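You operate a simulated robot arm through the tools that you are given. There is no shell and no other tool. Be economical: measure what you need, move in short steps, check, and stop when the job is done.

The job below is to be done with a simulated two-armed robot. You get a single attempt, and the scene is never put back.

## Task
Pick up the green clamp from the fittings bench with one hand, pass it to the other hand and put it on the black bench mat.
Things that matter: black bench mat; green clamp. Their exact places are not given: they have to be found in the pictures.

Only the result counts: the job must be done as asked and must still hold three seconds after the hand-in. Knocking over, shifting, dropping, spilling or breaking anything else fails it.

## Robot
Two 7-joint arms with two-finger parallel grippers on one trunk, on a base that drives. Base frame: it is fixed to the floor where the robot stands at the start and does not move with it; the origin is under the middle of the robot, x ahead of it, y to its left, z up. Units: cm, rad, N and s.
The left shoulder is at the start at [2, 17, 120.3], the right one opposite. With the tool pointing down near the work surface each hand reaches from about 18 to 66 cm from the robot's upright axis, wherever it stands, measured 20 degrees to its own side. Places, roughly: black bench mat (52x13 cm) [58, -80, 86]; green clamp (4x6x10 cm) [60, 0, 90]. Payload 3.8 kg a hand.
The TCP of each hand is the grasp point between the finger pads, 3 cm short of the fingertips. In the tool frame z runs along the fingers and y along their closing line. Largest opening 11 cm; finger width 2, thickness 1; the body of the gripper, 4.8 by 11.2 cm, starts 5.5 cm behind the TCP.
Orientation is told as [roll, pitch, yaw] about the base's x, y, z axes, in that order, counted from this pose: with the fingers straight down and closing along the base's y, the tool's x points along the base's -x, its y along +y and its z along -z.

## Interface
- The arms move only by the tool servo_tool. It takes "left_moves", "right_moves" or both (then of equal length, played together; a hand with none holds still); each is a list of rows, each an object of numbers (a shift or turn left out is 0, a gripper value left out holds the last): "tx", "ty", "tz": the shift along the base's x, y, z in cm; "ax", "ay", "az": the turn, a rotation vector about the base's x, y, z in rad; "claw": the opening, from 0 (shut) to 1 (fully open). In form: [{"tx": .., "ty": .., "tz": .., "ax": .., "ay": .., "az": .., "claw": ..}, ...]. A call has 1 to 12 rows; each row shifts and turns the commanded pose from where the row before left it. Rows are played at 5 a second. More than 5 cm and 0.15 rad between two rows, or a gripper value outside its range, and nothing of the call is played. A pose out of reach is approached as far as the arm can. The call stops where the force on the tool passes 40 N (or 10 N more than at its start, if that is more) or the arm is blocked; 0.2 s more then pass. Each finger travels about 7.2 cm/s and halts on what it meets, pressing with about 43 N; the grip force reading is that of the motor and also rises with nothing between the fingers. The clock runs only during rows and for 0.2 s after the last one: add rows that do not move to give the fingers time. It gives the time, the measured TCP pose, the force on the tool (base axes), the opening and the grip force at its end, in the units of the frame above (readings bear some noise), with the torque about the TCP (base axes, N m) and any sound that the robot's microphone picked up, and new pictures: "views" is both (left out), scene, wrist or none (wrist: the cameras of the hands that moved).
- Cameras (640 x 400 px; columns grow to the right, rows downward): "scene" is now at [9.4, -4.97, 135.52]; the picture's right is [-0.57, -0.82, 0.00], its down [-0.46, 0.33, -0.82] and it looks along [0.67, -0.47, -0.57] (base axes); focal length 285 px, centre (320, 200). "left" rides on the left gripper at [7.2, -1.7, -10.3] in its tool frame; the picture's right is [0.23, 0.97, 0.00], its down [-0.76, 0.18, -0.62] and it looks along [-0.61, 0.14, 0.78] (tool axes); focal length 222 px, centre (320, 200). "right" rides on the right gripper at [7.2, 1.7, -10.3] in its tool frame; the picture's right is [-0.23, 0.97, 0.00], its down [-0.76, -0.18, -0.62] and it looks along [-0.61, -0.14, 0.78] (tool axes); focal length 222 px, centre (320, 200).
- slide_trunk(by): slides the trunk up (or, below 0, down) by that many cm; the arms and the scene camera ride with it, the base frame stays. It gives what a move gives, with no picture.
- base_move(legs): drives the robot by 1 to 6 legs, each [ahead, turn to the left] in cm and rad, along the robot's own axes; the way and the turn of a leg run together, so that a leg with both is an arc; at most 150 cm and 3.142 rad a leg. The arms and the cameras ride along, it lands a little off, and it stops where it bumps. It gives what a move gives, and a new picture of the scene camera.
- aim_head(pan, tilt): turns the head with the scene camera to pan (to the left, within 1.396 rad either way) and tilt (down, from -0.506 to 1.204), counted from straight ahead of the robot. It gives what a move gives, and a new picture of the scene camera.
- probe_pixels(camera, pixels): there is no depth. For up to 12 entries [column, row, z] of the newest picture of that camera ("zoom" is the newest enlarged one), the place [x, y] in the base frame at which the ray of that pixel passes the height z, good to about 0.2 cm. It takes no simulated time.
- zoom(camera, box): a new picture of the part [left, top, right, bottom] of that camera's present view, enlarged. It takes no simulated time.
- job_done(): hands the job in; it is judged then, once.

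Go step by step. Measure first, check grasps and placings, and put right what went wrong. The budget is 80 turns and 260 pictures, counting those below and the enlarged ones. Unless the task says otherwise, let go and move clear before handing in, and close with one line.

The tools are called after "Emit:" by a JSON object that holds its "fn" and its "kwargs". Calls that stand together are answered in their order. servo_tool: Moves the arms, as the interface text tells. Its arguments: {"type":"object","properties":{"left_moves":{"type":"array"},"right_moves":{"type":"array"},"views":{"type":"string","enum":["both","scene","wrist","none"]}},"required":[]} The other tools are called the same way: slide_trunk (by) slides the trunk up or down; base_move (legs) drives the base; aim_head (pan, tilt) turns the head that bears the scene camera; probe_pixels (camera, pixels) gives the place at which the rays of pixels pass given heights; zoom (camera, box) takes an enlarged picture of a part of a camera's view; job_done () hands the job in.

At the start:

```text
t: 0.0
left_tcp_pos: [48.58, -2.51, 116.38]
left_tool_rot: [0.0, 0.0, 0.002]
left_force: [-0.3, -0.4, -0.5]
left_wrist_torque: [0.01, 0.02, -0.02]
left_grip_width: 10.96
left_grip_force: 0.0
right_tcp_pos: [28.4, -42.49, 110.37]
right_tool_rot: [0.0, 0.0, -0.002]
right_force: [-0.2, -1.1, 1.0]
right_wrist_torque: [0.02, 0.02, -0.01]
right_grip_width: 11.02
right_grip_force: 0.1
trunk travel left (down, up): [-30.0, 27.0]
robot x, y, heading: [0.06, 0.03, 0.002]
head pan, tilt: [-0.611, 0.604]
```

scene: 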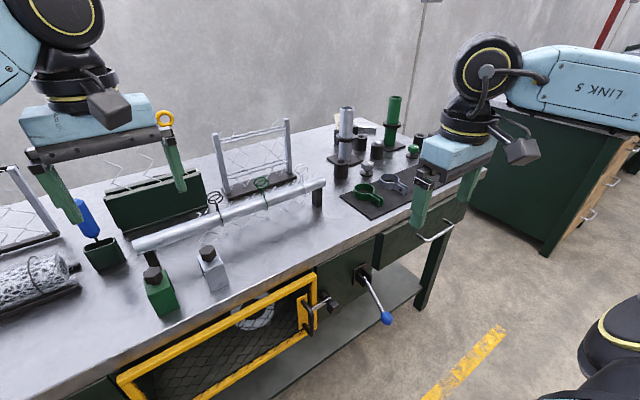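
right: 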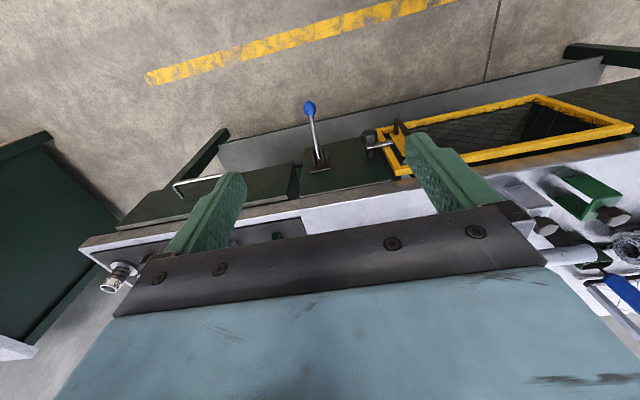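
left: 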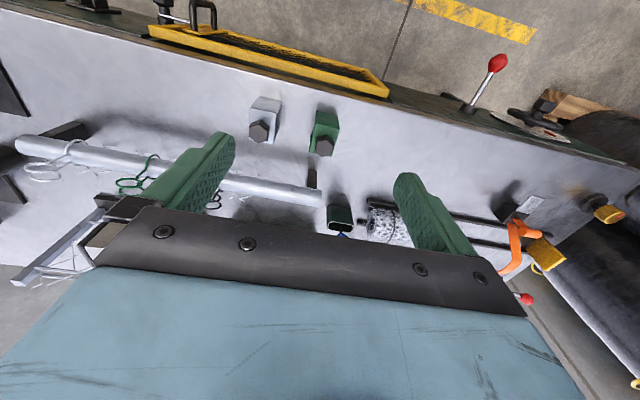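

The scene shows a green block with a dark knob near (160,290), a grey twin at (212,268), and a dark mat with round fittings at about (385,195). I'll zoom to identify the clamp and the mat.

Emit:
{"fn": "zoom", "kwargs": {"camera": "scene", "box": [60, 180, 260, 330]}}

Emit:
{"fn": "zoom", "kwargs": {"camera": "scene", "box": [310, 90, 510, 240]}}

Emit:
{"fn": "probe_pixels", "kwargs": {"camera": "scene", "pixels": [[165, 318, 86], [152, 275, 95], [212, 288, 86], [370, 220, 86], [340, 195, 86], [450, 165, 86], [100, 250, 95], [380, 180, 86]]}}

```text
2.67 times, centred on (160, 255) of scene
```

zoom: 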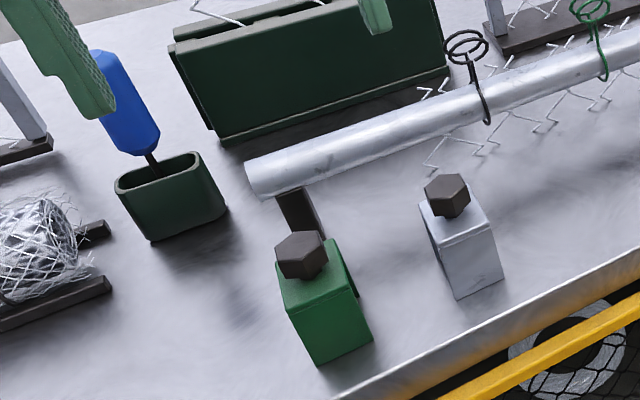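

```text
2.67 times, centred on (410, 165) of scene
```

zoom: 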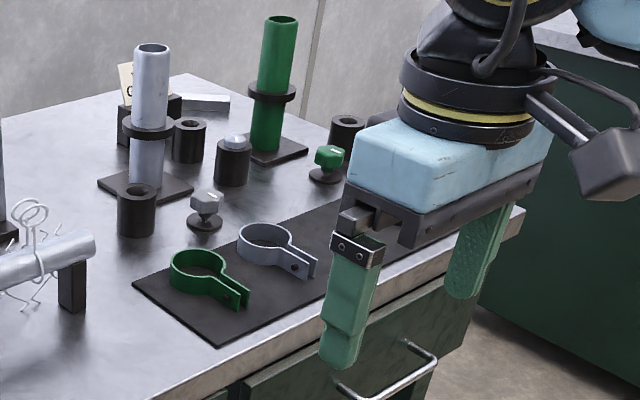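

```text
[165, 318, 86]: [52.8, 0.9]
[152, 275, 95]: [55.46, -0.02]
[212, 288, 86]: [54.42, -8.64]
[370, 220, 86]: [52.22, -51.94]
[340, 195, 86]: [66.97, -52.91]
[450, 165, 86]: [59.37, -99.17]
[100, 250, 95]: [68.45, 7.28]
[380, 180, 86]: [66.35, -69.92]
```

The green clamp is the block with a hex knob near (162,290), around [55,0]. I'll look closer from the left wrist camera and aim the head at the mat.

Emit:
{"fn": "zoom", "kwargs": {"camera": "left", "box": [220, 70, 420, 195]}}

Emit:
{"fn": "zoom", "kwargs": {"camera": "scene", "box": [125, 240, 205, 330]}}

Emit:
{"fn": "aim_head", "kwargs": {"pan": -0.95, "tilt": 0.45}}

```text
3.20 times, centred on (320, 132) of left
```

zoom: 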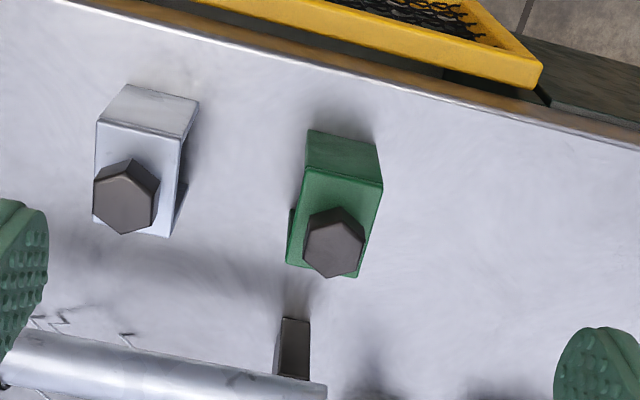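

```text
4.44 times, centred on (165, 285) of scene
```

zoom: 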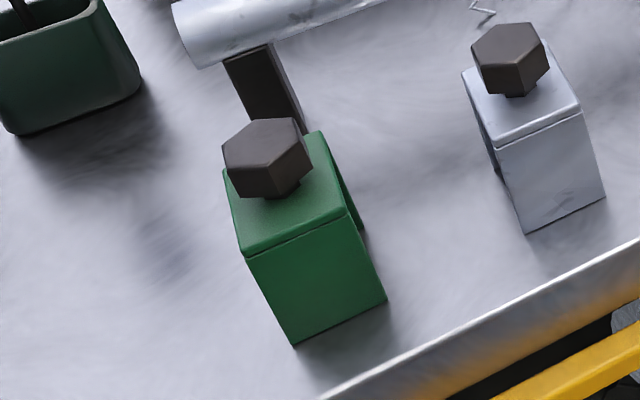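

```text
t: 0.8
left_tcp_pos: [48.48, -2.56, 116.47]
left_tool_rot: [0.001, 0.0, 0.002]
left_force: [0.1, -0.1, 0.3]
left_wrist_torque: [-0.01, -0.02, -0.01]
left_grip_width: 11.0
left_grip_force: 0.1
right_tcp_pos: [28.51, -42.42, 110.35]
right_tool_rot: [-0.002, 0.0, 0.0]
right_force: [0.0, -0.4, -0.6]
right_wrist_torque: [0.05, 0.0, 0.06]
right_grip_width: 10.99
right_grip_force: 0.1
trunk travel left (down, up): [-30.0, 27.0]
robot x, y, heading: [0.16, -0.07, 0.001]
head pan, tilt: [-0.949, 0.45]
```

scene: 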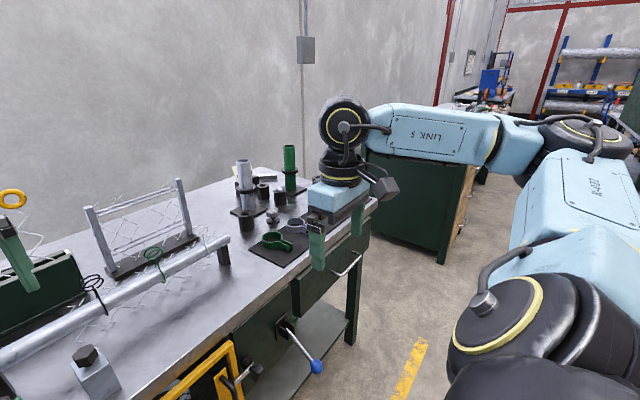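

The clamp is a C-frame with its spine on the near (-x) side and the knob on top. I'll aim the head at it for precise measures, and swing the left arm's view there later.

Emit:
{"fn": "aim_head", "kwargs": {"pan": -0.1, "tilt": 0.75}}

Emit:
{"fn": "zoom", "kwargs": {"camera": "scene", "box": [240, 150, 400, 250]}}

```text
t: 2.0
left_tcp_pos: [48.59, -2.42, 116.36]
left_tool_rot: [0.001, 0.001, 0.001]
left_force: [0.1, 0.3, -0.2]
left_wrist_torque: [0.02, 0.04, 0.02]
left_grip_width: 11.0
left_grip_force: 0.0
right_tcp_pos: [28.44, -42.47, 110.29]
right_tool_rot: [0.0, 0.001, 0.002]
right_force: [0.2, 0.6, 0.5]
right_wrist_torque: [-0.03, 0.01, 0.03]
right_grip_width: 10.98
right_grip_force: 0.1
trunk travel left (down, up): [-30.0, 27.0]
robot x, y, heading: [0.39, -0.22, -0.005]
head pan, tilt: [-0.099, 0.75]
```

scene: 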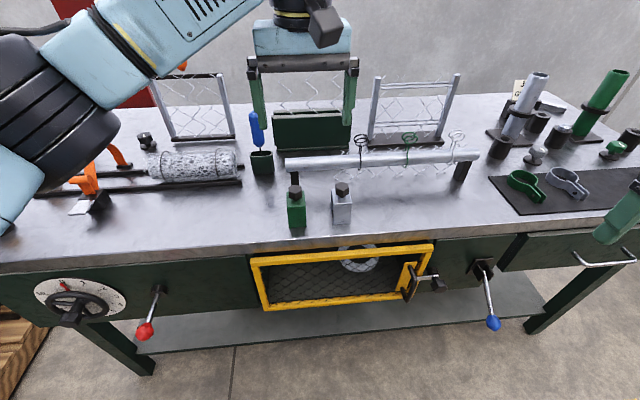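

```text
4.00 times, centred on (320, 200) of scene
```

zoom: 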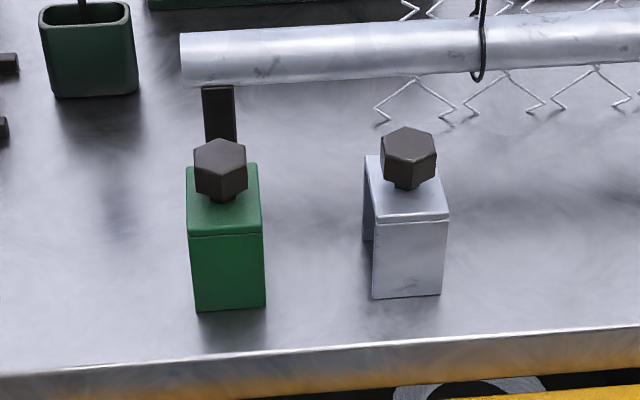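

Emit:
{"fn": "probe_pixels", "kwargs": {"camera": "zoom", "pixels": [[197, 311, 86], [266, 306, 86], [189, 236, 92], [189, 236, 93], [262, 233, 93], [187, 168, 93], [258, 163, 93], [220, 160, 95], [220, 85, 88], [372, 299, 86], [441, 294, 86], [320, 350, 86]]}}

Emit:
{"fn": "probe_pixels", "kwargs": {"camera": "left", "pixels": [[317, 111, 93], [337, 115, 93], [339, 128, 93], [313, 127, 93], [332, 156, 93], [309, 152, 93], [324, 146, 96], [311, 172, 88], [324, 146, 95]]}}

```text
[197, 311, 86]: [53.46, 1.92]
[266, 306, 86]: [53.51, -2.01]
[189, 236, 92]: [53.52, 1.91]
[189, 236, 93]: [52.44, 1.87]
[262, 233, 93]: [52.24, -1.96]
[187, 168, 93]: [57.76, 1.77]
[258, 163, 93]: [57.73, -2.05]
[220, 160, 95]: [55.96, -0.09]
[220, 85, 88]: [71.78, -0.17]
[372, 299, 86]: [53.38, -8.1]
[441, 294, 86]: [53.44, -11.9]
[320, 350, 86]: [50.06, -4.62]
```

```text
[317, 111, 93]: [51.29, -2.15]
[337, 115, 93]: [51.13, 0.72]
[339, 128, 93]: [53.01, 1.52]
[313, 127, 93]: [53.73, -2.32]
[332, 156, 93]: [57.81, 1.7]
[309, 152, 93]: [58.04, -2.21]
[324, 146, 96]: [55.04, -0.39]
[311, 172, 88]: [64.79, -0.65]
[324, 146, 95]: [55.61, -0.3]
```

Emit:
{"fn": "zoom", "kwargs": {"camera": "scene", "box": [280, 172, 360, 234]}}

Emit:
{"fn": "zoom", "kwargs": {"camera": "left", "box": [240, 90, 360, 165]}}

```text
6.45 times, centred on (320, 203) of scene
```

zoom: 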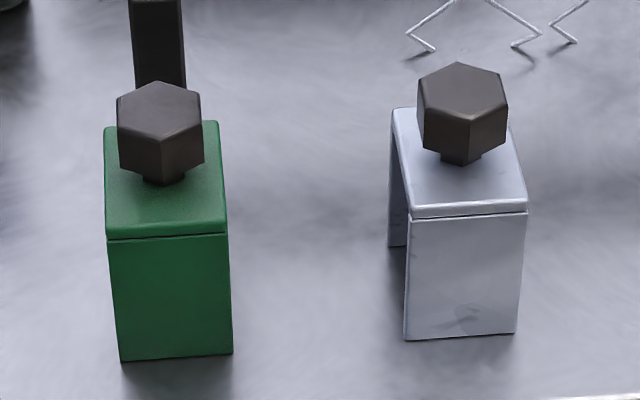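

```text
5.33 times, centred on (300, 128) of left
```

zoom: 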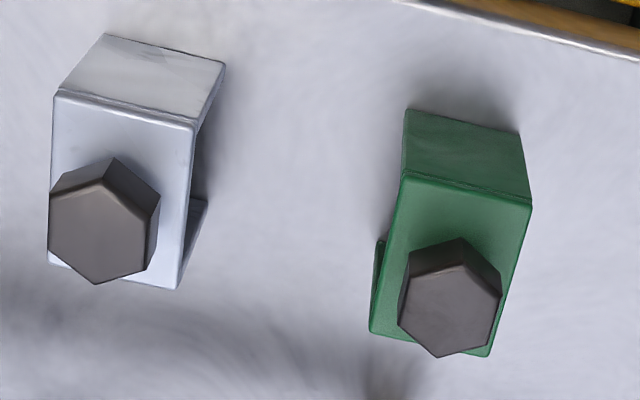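

The clamp is an inverted U: its plates face ±x at x≈53.5 and ≈59, with y -2..1.9 and z 86–92, and the knob rises to 96. I plan to grip it across x with the left hand leaning in from +y, then have the right hand take it near-vertically, so I'm checking the space on the +y side.

Emit:
{"fn": "probe_pixels", "kwargs": {"camera": "scene", "pixels": [[243, 184, 86], [240, 165, 90], [236, 152, 95], [262, 175, 86], [252, 153, 93], [100, 210, 86], [80, 215, 86], [130, 160, 86], [296, 172, 95], [470, 158, 95]]}}

Emit:
{"fn": "servo_tool", "kwargs": {"left_moves": [{"ty": 3, "tz": 0, "az": -0.15}, {"ty": 3, "az": -0.15}, {"ty": 3, "az": -0.15}, {"ty": 3, "az": -0.15}, {"ty": 3, "az": -0.15}, {"az": -0.15}, {"az": -0.15}, {"az": -0.15}, {"az": -0.15}, {"az": -0.15}, {"az": -0.07, "claw": 0.8}], "views": "scene"}}

```text
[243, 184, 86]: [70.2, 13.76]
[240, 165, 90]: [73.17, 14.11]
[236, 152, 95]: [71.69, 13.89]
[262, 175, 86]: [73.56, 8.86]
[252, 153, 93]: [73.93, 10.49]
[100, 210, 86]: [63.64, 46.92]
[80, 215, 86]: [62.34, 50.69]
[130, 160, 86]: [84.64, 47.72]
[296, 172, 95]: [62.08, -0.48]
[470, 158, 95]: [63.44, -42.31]
```

```text
t: 4.4
left_tcp_pos: [48.6, 12.61, 116.48]
left_tool_rot: [0.0, 0.0, -1.57]
left_force: [0.5, 0.6, 0.6]
left_wrist_torque: [0.02, -0.02, 0.04]
left_grip_width: 8.81
left_grip_force: 0.1
right_tcp_pos: [28.53, -42.43, 110.34]
right_tool_rot: [0.0, 0.0, 0.0]
right_force: [0.0, 0.3, 0.4]
right_wrist_torque: [0.0, 0.01, 0.02]
right_grip_width: 11.01
right_grip_force: 0.0
trunk travel left (down, up): [-30.0, 27.0]
robot x, y, heading: [0.03, 0.22, 0.003]
head pan, tilt: [-0.099, 0.75]
```

scene: 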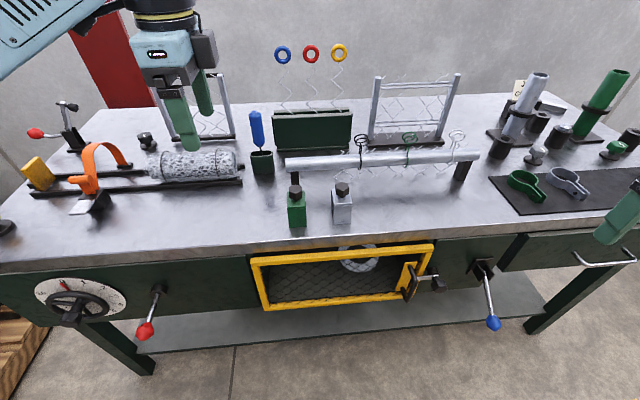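

Everything else lies at x≥62, so the +y side is clear. I'll tilt the left hand 45° and come to a stand-off above and to the left of the clamp.

Emit:
{"fn": "servo_tool", "kwargs": {"left_moves": [{"ax": -0.13, "tx": 1.3, "ty": 0.5, "claw": 0.75}, {"ax": -0.13, "tx": 1.3, "ty": 0.5}, {"ax": -0.13, "tx": 1.3, "ty": 0.5, "tz": -2}, {"ax": -0.13, "tx": 1.3, "ty": 0.5, "tz": -2}, {"ax": -0.13, "tx": 1.3, "tz": -3}, {"ax": -0.135, "tx": 1.1, "tz": -3}], "views": "both"}}

```text
t: 5.8
left_tcp_pos: [56.26, 14.69, 106.53]
left_tool_rot: [-0.002, -0.788, -1.567]
left_force: [-0.1, -0.6, 0.1]
left_wrist_torque: [0.0, 0.0, 0.06]
left_grip_width: 8.26
left_grip_force: 0.1
right_tcp_pos: [28.5, -42.4, 110.32]
right_tool_rot: [0.0, 0.0, 0.002]
right_force: [-0.5, -0.1, 0.5]
right_wrist_torque: [-0.03, 0.01, 0.0]
right_grip_width: 10.99
right_grip_force: 0.0
trunk travel left (down, up): [-30.0, 27.0]
robot x, y, heading: [-0.09, -0.1, 0.001]
head pan, tilt: [-0.099, 0.75]
```

scene: 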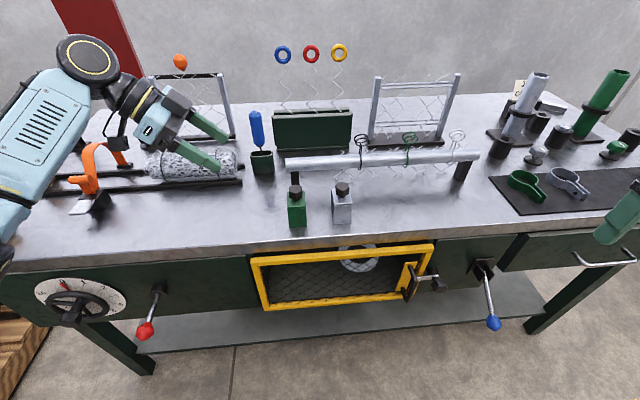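
left: 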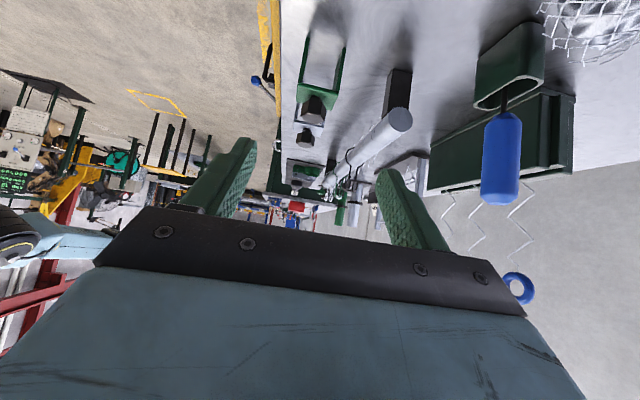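

Emit:
{"fn": "servo_tool", "kwargs": {"left_moves": [{"tz": -3.3}, {"ty": -3.3, "tz": -3.3}, {"ty": -3.3, "tz": -3.3}, {"ty": -2.4, "tz": -2.4}, {}], "views": "both"}}

Emit:
{"fn": "zoom", "kwargs": {"camera": "scene", "box": [200, 130, 360, 240]}}

Emit:
{"fn": "zoom", "kwargs": {"camera": "left", "box": [220, 0, 420, 240]}}

```text
t: 7.0
left_tcp_pos: [56.25, 5.65, 94.32]
left_tool_rot: [-0.001, -0.786, -1.566]
left_force: [0.6, -0.6, -0.5]
left_wrist_torque: [0.0, 0.01, 0.04]
left_grip_width: 8.25
left_grip_force: 0.1
right_tcp_pos: [28.57, -42.37, 110.24]
right_tool_rot: [0.0, 0.001, 0.0]
right_force: [-1.3, 0.3, 0.4]
right_wrist_torque: [-0.02, 0.0, -0.01]
right_grip_width: 11.0
right_grip_force: 0.1
trunk travel left (down, up): [-30.0, 27.0]
robot x, y, heading: [-0.13, -0.16, 0.001]
head pan, tilt: [-0.099, 0.75]
```

scene: 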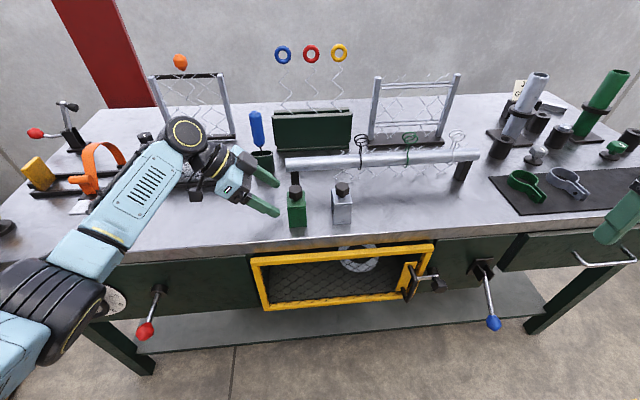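
left: 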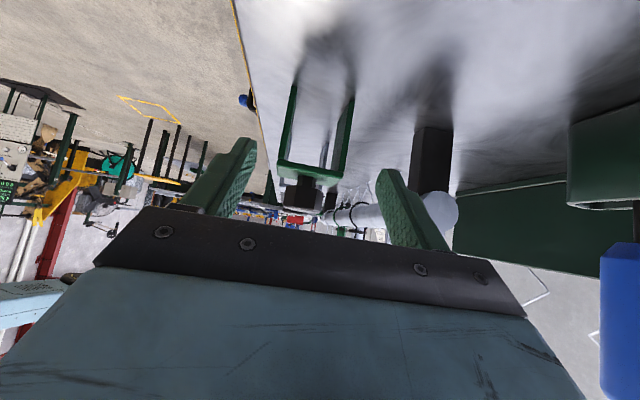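

```text
3.64 times, centred on (280, 185) of scene
```

zoom: 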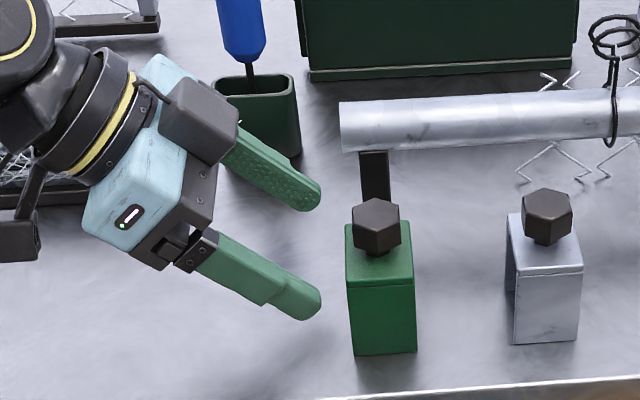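

```text
1.67 times, centred on (320, 120) of left
```

zoom: 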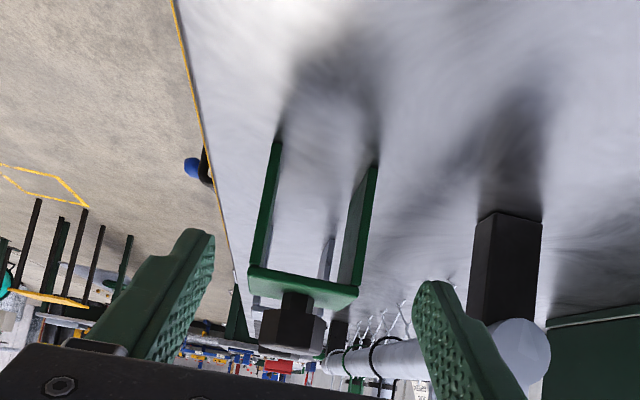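

Emit:
{"fn": "probe_pixels", "kwargs": {"camera": "zoom", "pixels": [[276, 142, 86], [378, 166, 86], [248, 272, 92], [358, 292, 92], [508, 215, 92], [478, 215, 86]]}}

Emit:
{"fn": "zoom", "kwargs": {"camera": "scene", "box": [270, 165, 330, 235]}}

```text
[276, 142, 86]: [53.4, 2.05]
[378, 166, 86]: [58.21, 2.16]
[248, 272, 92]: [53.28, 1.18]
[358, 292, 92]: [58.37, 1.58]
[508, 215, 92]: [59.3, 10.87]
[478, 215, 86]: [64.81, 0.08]
```

```text
5.71 times, centred on (300, 200) of scene
```

zoom: 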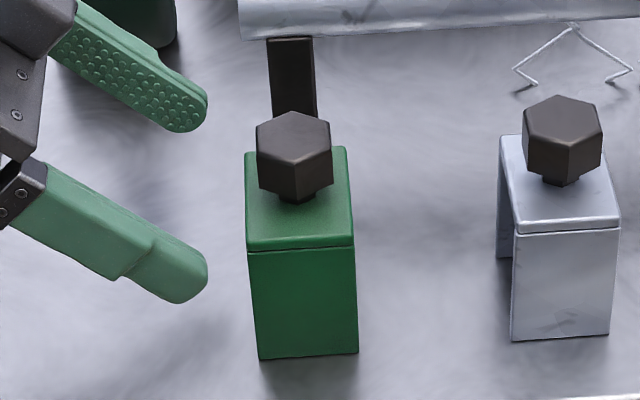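

The plates sit at x 53.4–58.4 (centre 55.9) and the post is at x≈65. Advancing along the tool axis to straddle the clamp.

Emit:
{"fn": "servo_tool", "kwargs": {"left_moves": [{"tx": -0.35, "claw": 0.72}, {"ty": -1.6, "tz": -1.6}, {"ty": -1.6, "tz": -1.6}, {"ty": -1.55, "tz": -1.55}, {}], "views": "both"}}

Emit:
{"fn": "zoom", "kwargs": {"camera": "scene", "box": [240, 150, 360, 240]}}

```text
t: 8.2
left_tcp_pos: [55.78, 0.79, 89.43]
left_tool_rot: [-0.001, -0.787, -1.567]
left_force: [0.0, 0.3, -1.0]
left_wrist_torque: [0.0, 0.0, -0.03]
left_grip_width: 7.9
left_grip_force: 0.0
right_tcp_pos: [28.44, -42.45, 110.36]
right_tool_rot: [-0.001, -0.001, 0.0]
right_force: [0.1, -0.4, -0.1]
right_wrist_torque: [-0.01, 0.03, 0.03]
right_grip_width: 11.01
right_grip_force: 0.1
trunk travel left (down, up): [-30.0, 27.0]
robot x, y, heading: [0.12, 0.0, -0.0]
head pan, tilt: [-0.099, 0.75]
```

scene: 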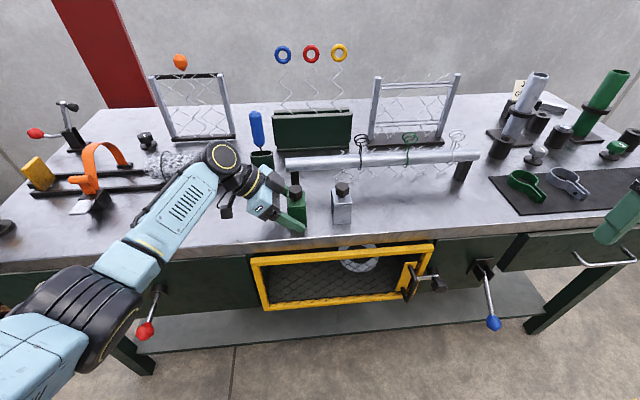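
left: 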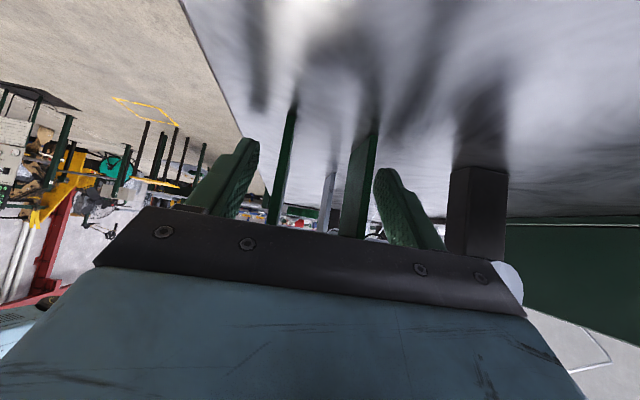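

```text
4.44 times, centred on (300, 195) of scene
```

zoom: 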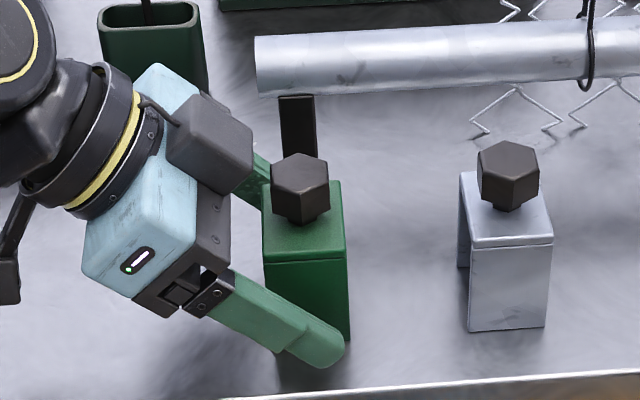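

The fingers straddle the clamp. Closing.

Emit:
{"fn": "servo_tool", "kwargs": {"left_moves": [{"claw": 0.5}, {"claw": 0.35}, {"claw": 0.3}, {}, {}], "views": "scene"}}

Emit:
{"fn": "zoom", "kwargs": {"camera": "scene", "box": [240, 150, 360, 240]}}

```text
t: 9.4
left_tcp_pos: [55.86, 0.77, 89.55]
left_tool_rot: [-0.004, -0.785, -1.567]
left_force: [0.1, -0.6, -0.2]
left_wrist_torque: [-0.01, -0.02, -0.03]
left_grip_width: 5.15
left_grip_force: 42.8
right_tcp_pos: [28.51, -42.39, 110.41]
right_tool_rot: [0.0, 0.003, 0.0]
right_force: [0.2, -1.0, -0.4]
right_wrist_torque: [-0.01, -0.02, 0.02]
right_grip_width: 10.99
right_grip_force: 0.1
trunk travel left (down, up): [-30.0, 27.0]
robot x, y, heading: [-0.23, -0.02, -0.004]
head pan, tilt: [-0.099, 0.75]
```

scene: 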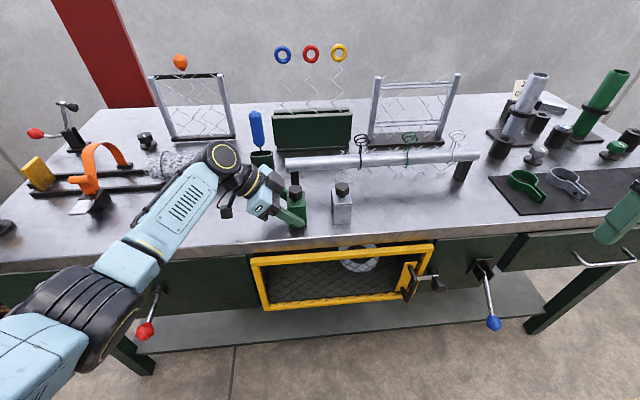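

```text
4.44 times, centred on (300, 195) of scene
```

zoom: 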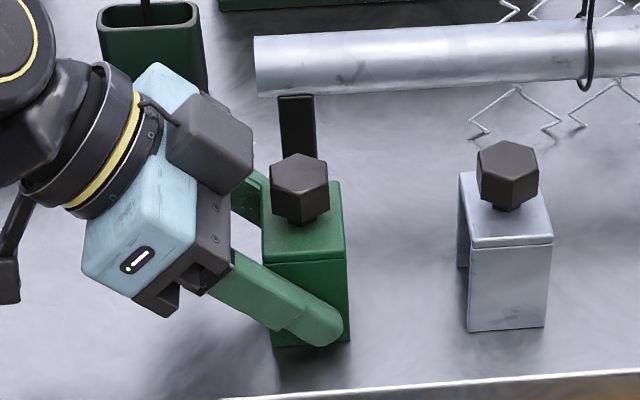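

Gripped (5.15 cm, 43 N). Lifting straight up and pulling back.

Emit:
{"fn": "servo_tool", "kwargs": {"left_moves": [{"tz": 1.5}, {"tz": 3}, {"tz": 4}, {"tz": 4}, {"tz": 4}, {"tz": 4}, {"tx": -3, "tz": 2}, {"tx": -4}, {"tx": -4}, {}], "views": "both"}}

Emit:
{"fn": "zoom", "kwargs": {"camera": "scene", "box": [220, 120, 420, 250]}}

```text
t: 11.6
left_tcp_pos: [44.81, 0.61, 111.85]
left_tool_rot: [-0.007, -0.783, -1.566]
left_force: [-0.8, 0.2, -2.4]
left_wrist_torque: [0.03, -0.02, 0.03]
left_grip_width: 5.19
left_grip_force: 43.4
right_tcp_pos: [28.49, -42.36, 110.3]
right_tool_rot: [0.001, 0.0, -0.002]
right_force: [-0.1, -0.3, 0.4]
right_wrist_torque: [0.0, 0.01, 0.0]
right_grip_width: 11.0
right_grip_force: 0.0
trunk travel left (down, up): [-30.0, 27.0]
robot x, y, heading: [0.42, -0.19, -0.003]
head pan, tilt: [-0.099, 0.75]
```

scene: 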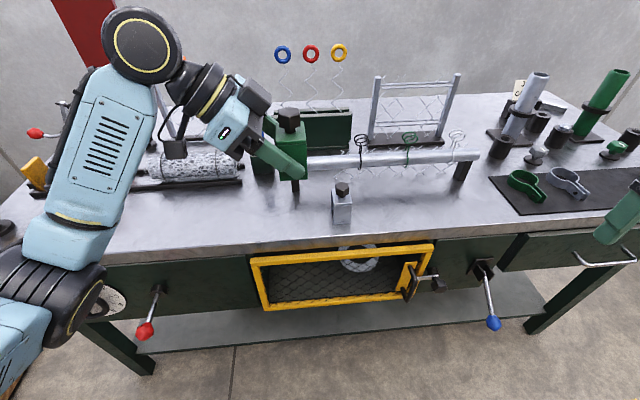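
left: 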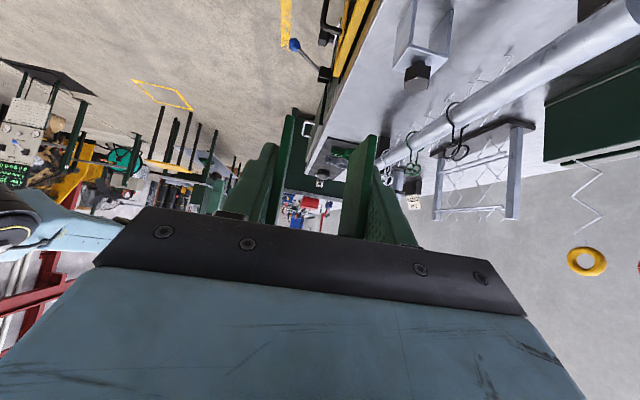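

```text
3.08 times, centred on (320, 185) of scene
```

zoom: 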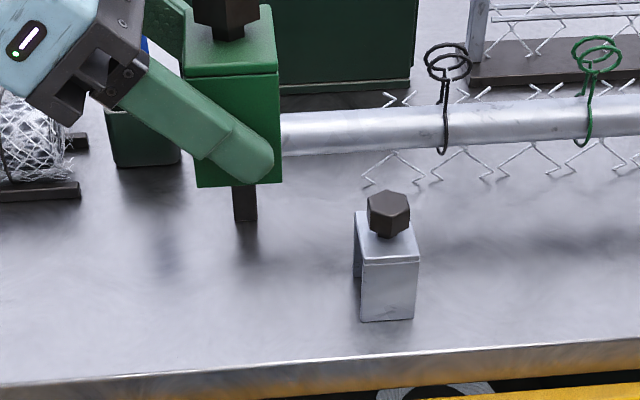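

The clamp is held upright at about x 44.8, y -2.2..1.8, z 108.3–114.5. Now I'll turn the right hand so that it closes along x and bring it over.

Emit:
{"fn": "servo_tool", "kwargs": {"right_moves": [{"az": 0.15, "tz": 1.5, "tx": 0.5}, {"az": 0.15, "tz": 1.5, "tx": 0.5}, {"az": 0.15, "tz": 1.5, "tx": 0.5}, {"az": 0.15, "tz": 1.5, "tx": 0.5}, {"az": 0.15, "tz": 1.5, "tx": 1}, {"az": 0.15, "tz": 1.5, "tx": 1}, {"az": 0.15, "tz": 1.5, "tx": 1}, {"az": 0.15, "tz": 1.5, "tx": 1}, {"az": 0.15, "tx": 1}, {"az": 0.15, "tx": 1, "ty": 2}, {"az": 0.07, "tx": 1, "ty": 2, "claw": 0.72}, {}], "views": "scene"}}

```text
t: 14.2
left_tcp_pos: [44.81, 0.56, 112.06]
left_tool_rot: [-0.003, -0.783, -1.566]
left_force: [1.5, -0.4, -2.6]
left_wrist_torque: [0.0, 0.03, -0.01]
left_grip_width: 5.17
left_grip_force: 42.4
right_tcp_pos: [26.65, -17.01, 119.4]
right_tool_rot: [-0.001, 0.0, 1.569]
right_force: [0.2, -0.2, 0.0]
right_wrist_torque: [0.01, 0.0, -0.02]
right_grip_width: 7.9
right_grip_force: 0.1
right hand out of reach, approached as far as the arm can: row 4, 5, 6, 7, 8, 9, 10, 11
trunk travel left (down, up): [-30.0, 27.0]
robot x, y, heading: [-0.21, -0.2, 0.005]
head pan, tilt: [-0.099, 0.75]
```

scene: 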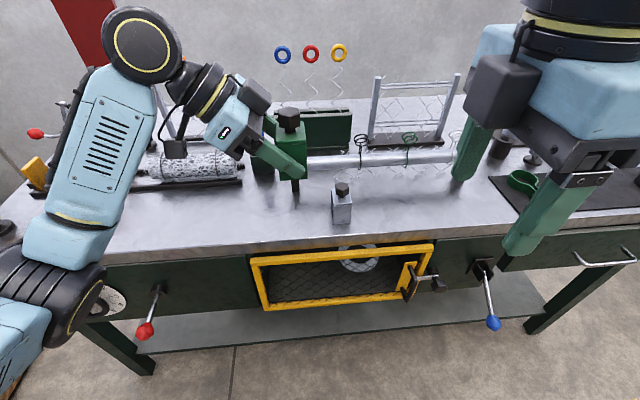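

The right hand reached its yaw but ended at [26.7,-17,119.4] because the rest was partly out of reach. I'll take a small step with the tilt to see how it follows.

Emit:
{"fn": "servo_tool", "kwargs": {"right_moves": [{"ax": 0.15, "tx": 2}, {"ax": 0.15, "tx": 2}, {}], "views": "none"}}

```text
t: 15.0
left_tcp_pos: [44.85, 0.65, 111.87]
left_tool_rot: [-0.004, -0.785, -1.568]
left_force: [-0.4, 0.3, -2.2]
left_wrist_torque: [0.05, 0.01, 0.0]
left_grip_width: 5.19
left_grip_force: 42.5
right_tcp_pos: [27.94, -15.03, 119.46]
right_tool_rot: [0.004, -0.301, 1.567]
right_force: [0.0, -0.5, -0.2]
right_wrist_torque: [-0.01, 0.02, -0.01]
right_grip_width: 7.91
right_grip_force: 0.1
right hand out of reach, approached as far as the arm can: row 1, 2
trunk travel left (down, up): [-30.0, 27.0]
robot x, y, heading: [0.11, -0.25, 0.0]
head pan, tilt: [-0.099, 0.75]
```

Emit:
{"fn": "servo_tool", "kwargs": {"right_moves": [{"tz": -3}, {"tz": -3, "tx": 2}, {"tx": 3}, {"tx": 3}, {}], "views": "scene"}}

```text
t: 16.2
left_tcp_pos: [44.76, 0.55, 111.9]
left_tool_rot: [-0.004, -0.785, -1.567]
left_force: [1.0, -0.2, -2.2]
left_wrist_torque: [0.01, 0.01, -0.02]
left_grip_width: 5.22
left_grip_force: 42.6
right_tcp_pos: [29.39, -11.18, 115.38]
right_tool_rot: [0.0, -0.299, 1.565]
right_force: [0.4, -0.4, -0.6]
right_wrist_torque: [0.02, -0.01, 0.01]
right_grip_width: 7.91
right_grip_force: 0.0
right hand out of reach, approached as far as the arm can: row 1, 2, 3, 4
trunk travel left (down, up): [-30.0, 27.0]
robot x, y, heading: [0.0, -0.12, 0.002]
head pan, tilt: [-0.099, 0.75]
```

scene: 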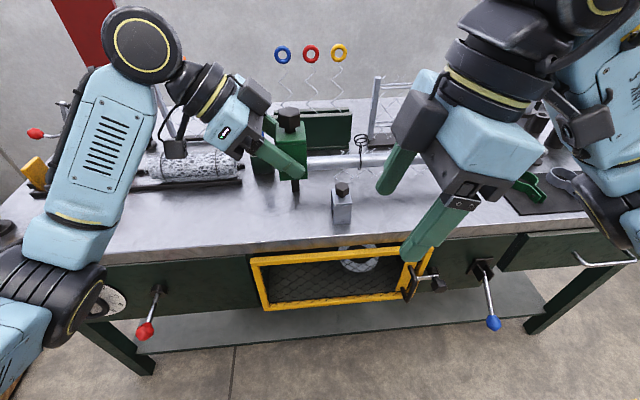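

Emit:
{"fn": "servo_tool", "kwargs": {"right_moves": [{"ax": 0.15, "tz": 2}, {"ax": 0.15, "tz": 2}, {"tx": 2, "tz": 2}, {"tx": 3, "tz": 1}, {}], "views": "none"}}

```text
t: 17.4
left_tcp_pos: [44.95, 0.57, 111.86]
left_tool_rot: [-0.003, -0.784, -1.567]
left_force: [-0.7, 0.6, -2.2]
left_wrist_torque: [0.02, -0.02, 0.03]
left_grip_width: 5.15
left_grip_force: 43.1
right_tcp_pos: [31.06, -9.53, 123.6]
right_tool_rot: [0.005, -0.599, 1.566]
right_force: [0.6, 1.0, -0.9]
right_wrist_torque: [0.0, -0.01, -0.01]
right_grip_width: 7.9
right_grip_force: 0.0
right hand out of reach, approached as far as the arm can: row 3, 4
trunk travel left (down, up): [-30.0, 27.0]
robot x, y, heading: [0.03, -0.24, -0.003]
head pan, tilt: [-0.099, 0.75]
```

Emit:
{"fn": "servo_tool", "kwargs": {"right_moves": [{"az": -0.15}, {"az": -0.15}, {"tx": 2}, {"tx": 2}, {"tx": 2}, {}], "views": "none"}}

```text
t: 18.8
left_tcp_pos: [44.91, 0.57, 111.94]
left_tool_rot: [-0.004, -0.785, -1.567]
left_force: [0.0, 0.0, -1.0]
left_wrist_torque: [0.02, -0.03, -0.01]
left_grip_width: 5.19
left_grip_force: 42.9
right_tcp_pos: [36.91, -9.76, 123.59]
right_tool_rot: [-0.001, -0.599, 1.27]
right_force: [-0.7, 0.8, 0.7]
right_wrist_torque: [0.0, -0.01, -0.02]
right_grip_width: 7.93
right_grip_force: 0.0
trunk travel left (down, up): [-30.0, 27.0]
robot x, y, heading: [-0.12, 0.23, -0.001]
head pan, tilt: [-0.099, 0.75]
```

Emit:
{"fn": "servo_tool", "kwargs": {"left_moves": [{"az": -0.1}, {"az": -0.1}, {"az": -0.1}, {}], "views": "scene"}}

```text
t: 19.8
left_tcp_pos: [44.76, 0.82, 111.97]
left_tool_rot: [-0.001, -0.786, -1.867]
left_force: [-0.1, 0.2, 0.1]
left_wrist_torque: [0.01, 0.0, -0.03]
left_grip_width: 3.32
left_grip_force: 0.1
right_tcp_pos: [36.91, -9.7, 123.46]
right_tool_rot: [0.001, -0.598, 1.27]
right_force: [-0.3, 0.0, -0.7]
right_wrist_torque: [0.01, 0.01, 0.01]
right_grip_width: 7.94
right_grip_force: 0.0
trunk travel left (down, up): [-30.0, 27.0]
robot x, y, heading: [0.31, -0.2, -0.003]
head pan, tilt: [-0.099, 0.75]
```

scene: 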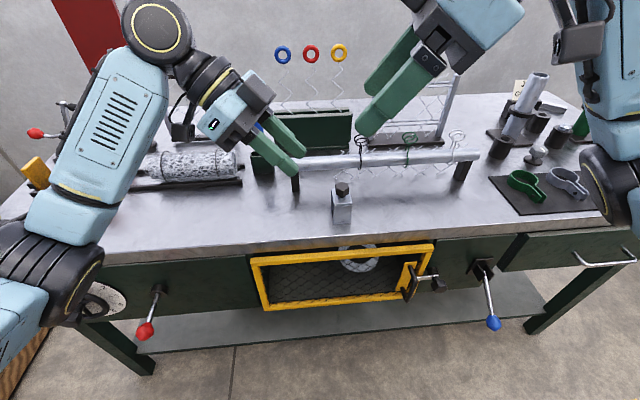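

The clamp is no longer between the left fingers (width 3.3, no force). I need to find where it went.

Emit:
{"fn": "zoom", "kwargs": {"camera": "scene", "box": [180, 60, 420, 220]}}

Emit:
{"fn": "aim_head", "kwargs": {"pan": 0.0, "tilt": 1.2}}

Emit:
{"fn": "zoom", "kwargs": {"camera": "left", "box": [0, 0, 640, 400]}}

Emit:
{"fn": "zoom", "kwargs": {"camera": "right", "box": [0, 0, 640, 400]}}

```text
2.50 times, centred on (300, 140) of scene
```

zoom: 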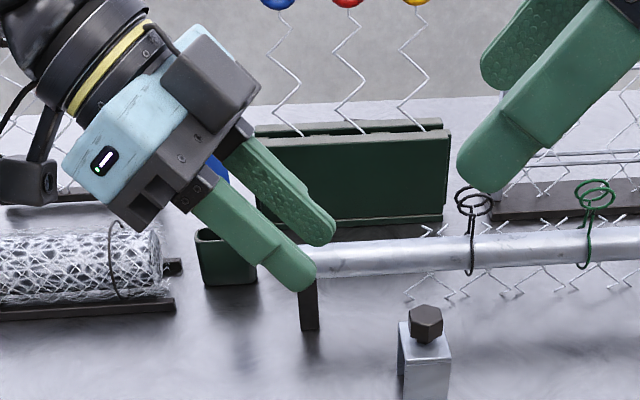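

```text
t: 20.7
left_tcp_pos: [44.77, 0.79, 112.06]
left_tool_rot: [-0.002, -0.786, -1.867]
left_force: [0.2, 0.0, 0.6]
left_wrist_torque: [-0.01, 0.01, 0.0]
left_grip_width: 3.3
left_grip_force: 0.1
right_tcp_pos: [36.99, -9.78, 123.45]
right_tool_rot: [0.003, -0.601, 1.269]
right_force: [0.3, 0.2, 0.4]
right_wrist_torque: [-0.03, 0.04, 0.0]
right_grip_width: 7.91
right_grip_force: 0.0
trunk travel left (down, up): [-30.0, 27.0]
robot x, y, heading: [-0.16, -0.35, -0.002]
head pan, tilt: [0.0, 1.201]
```

scene: 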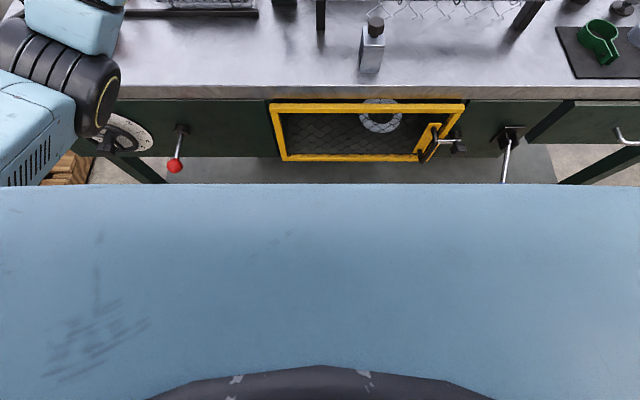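

```text
1.00 times, centred on (320, 200) of left (not enlarged: the box is as wide or as high as the picture)
```

zoom: 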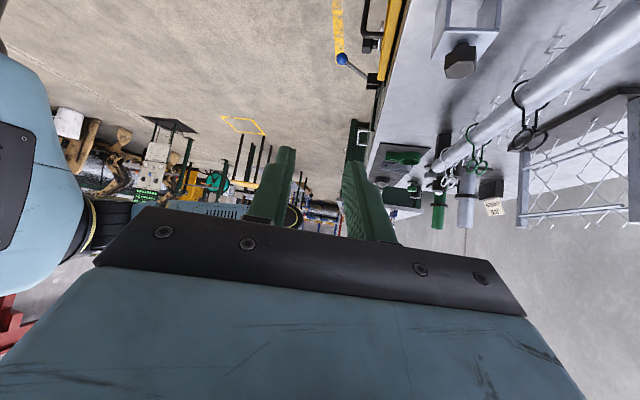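

```text
1.00 times, centred on (320, 200) of right (not enlarged: the box is as wide or as high as the picture)
```

zoom: 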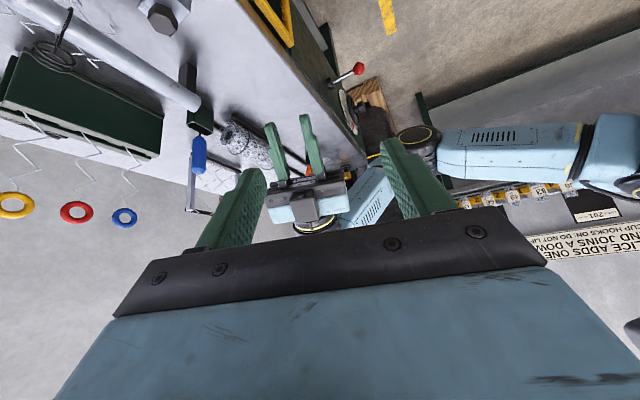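

The clamp isn't on the bench, so it has probably fallen in front of it, which the chest hides. I'll back the robot off to see the floor.

Emit:
{"fn": "base_move", "kwargs": {"legs": [[-45, 0]]}}

Emit:
{"fn": "aim_head", "kwargs": {"pan": 0.0, "tilt": 0.85}}

```text
t: 23.4
left_tcp_pos: [0.23, 0.7, 111.93]
left_tool_rot: [-0.001, -0.786, -1.87]
left_force: [0.8, 0.6, -0.4]
left_wrist_torque: [-0.03, 0.01, -0.02]
left_grip_width: 3.29
left_grip_force: 0.0
right_tcp_pos: [-7.62, -9.7, 123.47]
right_tool_rot: [0.0, -0.6, 1.266]
right_force: [0.3, 0.1, -0.4]
right_wrist_torque: [0.0, -0.02, 0.01]
right_grip_width: 7.92
right_grip_force: 0.0
trunk travel left (down, up): [-30.0, 27.0]
robot x, y, heading: [-44.26, -0.1, -0.003]
head pan, tilt: [0.0, 1.201]
```

scene: 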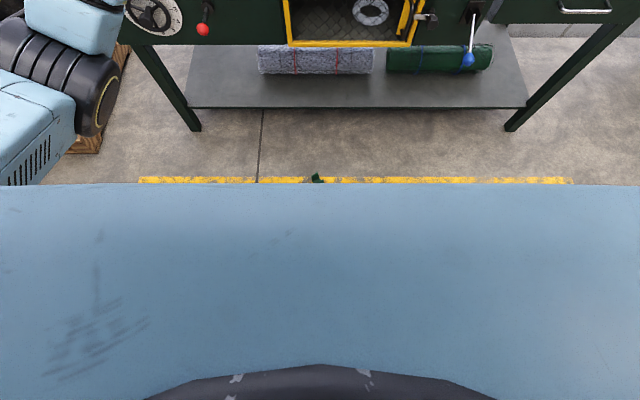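

```text
t: 24.2
left_tcp_pos: [0.37, 0.61, 111.89]
left_tool_rot: [-0.002, -0.786, -1.868]
left_force: [0.3, 0.4, -0.1]
left_wrist_torque: [0.0, 0.0, 0.0]
left_grip_width: 3.27
left_grip_force: 0.1
right_tcp_pos: [-7.49, -9.76, 123.56]
right_tool_rot: [0.003, -0.601, 1.265]
right_force: [0.1, 0.2, -1.0]
right_wrist_torque: [0.01, 0.0, 0.01]
right_grip_width: 7.93
right_grip_force: 0.1
trunk travel left (down, up): [-30.0, 27.0]
robot x, y, heading: [-44.8, 0.49, -0.001]
head pan, tilt: [0.0, 0.85]
```

scene: 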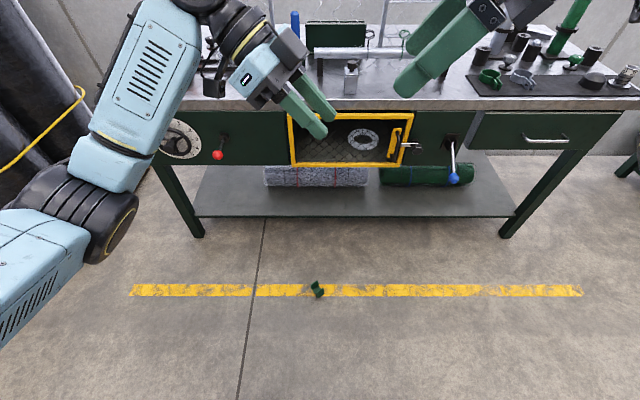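

The clamp lies on the floor at (317,290), apparently intact. I'll measure it and check how low the arms can reach.

Emit:
{"fn": "zoom", "kwargs": {"camera": "scene", "box": [287, 265, 347, 310]}}

Emit:
{"fn": "probe_pixels", "kwargs": {"camera": "scene", "pixels": [[317, 290, 2], [315, 283, 4], [317, 298, 0], [324, 290, 0], [200, 230, 0], [520, 230, 0]]}}

Emit:
{"fn": "slide_trunk", "kwargs": {"by": -30}}

```text
8.89 times, centred on (317, 288) of scene
```

zoom: 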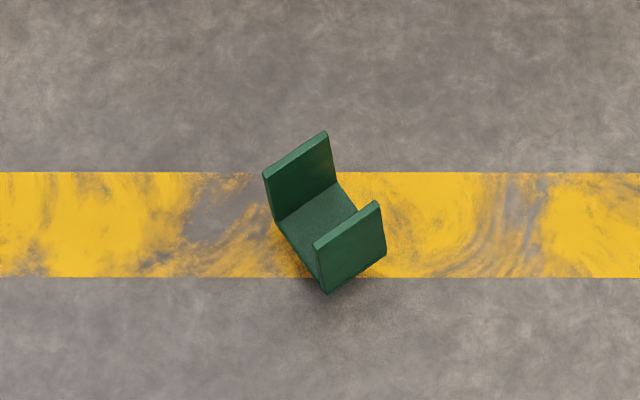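

```text
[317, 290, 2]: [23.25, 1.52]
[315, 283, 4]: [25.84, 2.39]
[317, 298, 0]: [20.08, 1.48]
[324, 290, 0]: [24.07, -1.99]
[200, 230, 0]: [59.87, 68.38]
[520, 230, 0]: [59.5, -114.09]
```

```text
t: 27.2
left_tcp_pos: [0.3, 0.66, 81.9]
left_tool_rot: [-0.002, -0.785, -1.868]
left_force: [0.1, 0.3, 0.3]
left_wrist_torque: [0.02, 0.0, -0.02]
left_grip_width: 3.32
left_grip_force: 0.1
right_tcp_pos: [-7.73, -9.64, 93.63]
right_tool_rot: [0.001, -0.599, 1.268]
right_force: [0.1, 1.2, 0.5]
right_wrist_torque: [-0.01, 0.01, -0.01]
right_grip_width: 7.91
right_grip_force: 0.1
trunk travel left (down, up): [0.0, 57.0]
robot x, y, heading: [-44.41, 0.04, -0.004]
head pan, tilt: [0.0, 0.85]
```

The clamp lies upside-down on the floor at about [23.5,1], plates up and knob below. First I'll straighten both hands to vertical and pull the right one aside.

Emit:
{"fn": "servo_tool", "kwargs": {"left_moves": [{"ax": 0.125, "ay": -0.039, "ty": 1.5, "claw": 1}, {"ax": 0.125, "ay": -0.039, "ty": 1.5}, {"ax": 0.125, "ay": -0.039, "ty": 1.5}, {"ax": 0.125, "ay": -0.039, "ty": 1.5}, {"ax": 0.125, "ay": -0.039, "ty": 1.5}, {"ax": 0.125, "ay": -0.039, "ty": 1.5}, {"az": 0.14}, {"az": 0.14}, {"az": 0.14}, {"az": 0.14}, {"az": 0.14}, {}], "right_moves": [{"ty": -2}, {"ty": -3}, {"ax": -0.143, "ay": 0.044, "ty": -3}, {"ax": -0.143, "ay": 0.044, "ty": -3}, {"ax": -0.143, "ay": 0.044, "ty": -3}, {"ax": -0.143, "ay": 0.044, "ty": -3}, {"az": -0.14, "ty": -2}, {"az": -0.14, "ty": -2}, {"az": -0.14, "ty": -2}, {"az": -0.14, "ty": -2}, {"az": -0.14, "ty": -2}, {"az": -0.14, "ty": -2}], "views": "scene"}}

```text
t: 29.8
left_tcp_pos: [0.28, 9.72, 81.91]
left_tool_rot: [0.0, 0.0, -1.167]
left_force: [1.1, -0.7, 0.0]
left_wrist_torque: [-0.03, 0.0, -0.02]
left_grip_width: 11.0
left_grip_force: 0.1
right_tcp_pos: [-13.73, -33.19, 92.82]
right_tool_rot: [-0.001, 0.0, 0.425]
right_force: [-0.4, 0.0, 0.0]
right_wrist_torque: [0.0, -0.01, 0.03]
right_grip_width: 7.93
right_grip_force: 0.1
right hand out of reach, approached as far as the arm can: row 3, 4, 5, 6
trunk travel left (down, up): [0.0, 57.0]
robot x, y, heading: [-44.54, -0.15, 0.0]
head pan, tilt: [0.0, 0.85]
```

scene: 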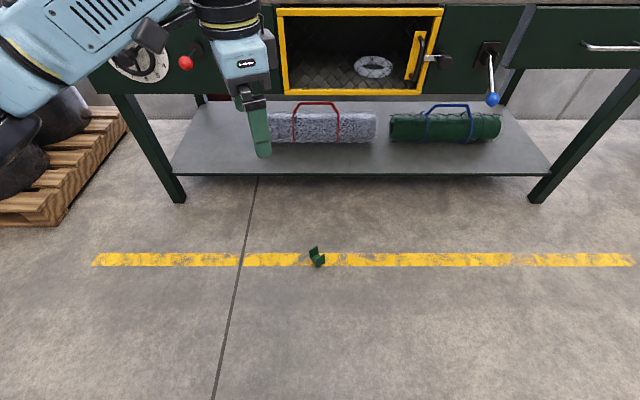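

The floor is visible right up to about 20 cm ahead of the robot's axis, so I have room. I'll test how low the left hand can go here.

Emit:
{"fn": "servo_tool", "kwargs": {"left_moves": [{"tz": -5, "tx": -1}, {"tz": -5, "tx": -1}, {"tz": -5, "tx": -1}, {"tz": -5, "tx": -1}, {"tz": -5, "tx": -1}, {"tz": -5, "tx": -1}, {"tz": -5}, {"tz": -5}, {"tz": -5}, {"tz": -5}, {"tz": -5}, {}], "right_moves": [{"az": -0.14}, {"az": -0.14}, {"az": -0.14}, {}, {}, {}, {}, {}, {}, {}, {}, {}], "views": "scene"}}

```text
refused: row 1 steps farther than a row can; nothing moved
```

Emit:
{"fn": "servo_tool", "kwargs": {"left_moves": [{"tz": -4.8, "tx": -1}, {"tz": -4.8, "tx": -1}, {"tz": -4.8, "tx": -1}, {"tz": -4.8, "tx": -1}, {"tz": -4.8, "tx": -1}, {"tz": -4.8, "tx": -1}, {"tz": -4.9}, {"tz": -4.9}, {"tz": -4.9}, {"tz": -4.9}, {"tz": -4.9}, {}], "right_moves": [{"az": -0.14}, {"az": -0.14}, {"az": -0.14}, {}, {}, {}, {}, {}, {}, {}, {}, {}], "views": "scene"}}

```text
t: 32.4
left_tcp_pos: [-5.98, 9.49, 28.59]
left_tool_rot: [-0.001, 0.001, -1.172]
left_force: [0.8, 0.2, -1.2]
left_wrist_torque: [-0.03, 0.0, 0.0]
left_grip_width: 10.98
left_grip_force: 0.0
right_tcp_pos: [-13.78, -33.04, 92.76]
right_tool_rot: [-0.001, -0.003, 0.008]
right_force: [0.7, -0.4, 0.4]
right_wrist_torque: [0.01, -0.01, 0.04]
right_grip_width: 7.9
right_grip_force: 0.0
trunk travel left (down, up): [0.0, 57.0]
robot x, y, heading: [-44.06, -0.07, -0.005]
head pan, tilt: [0.0, 0.85]
```

scene: 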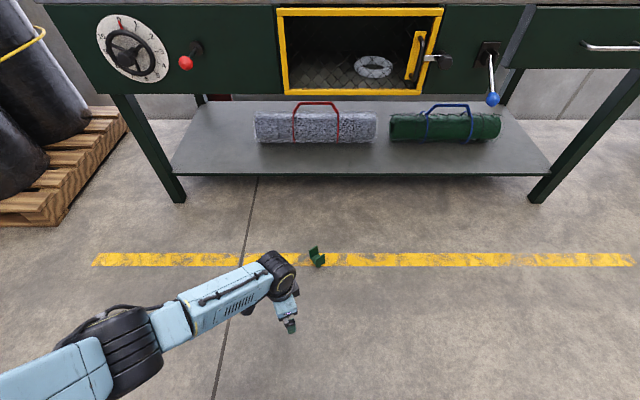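

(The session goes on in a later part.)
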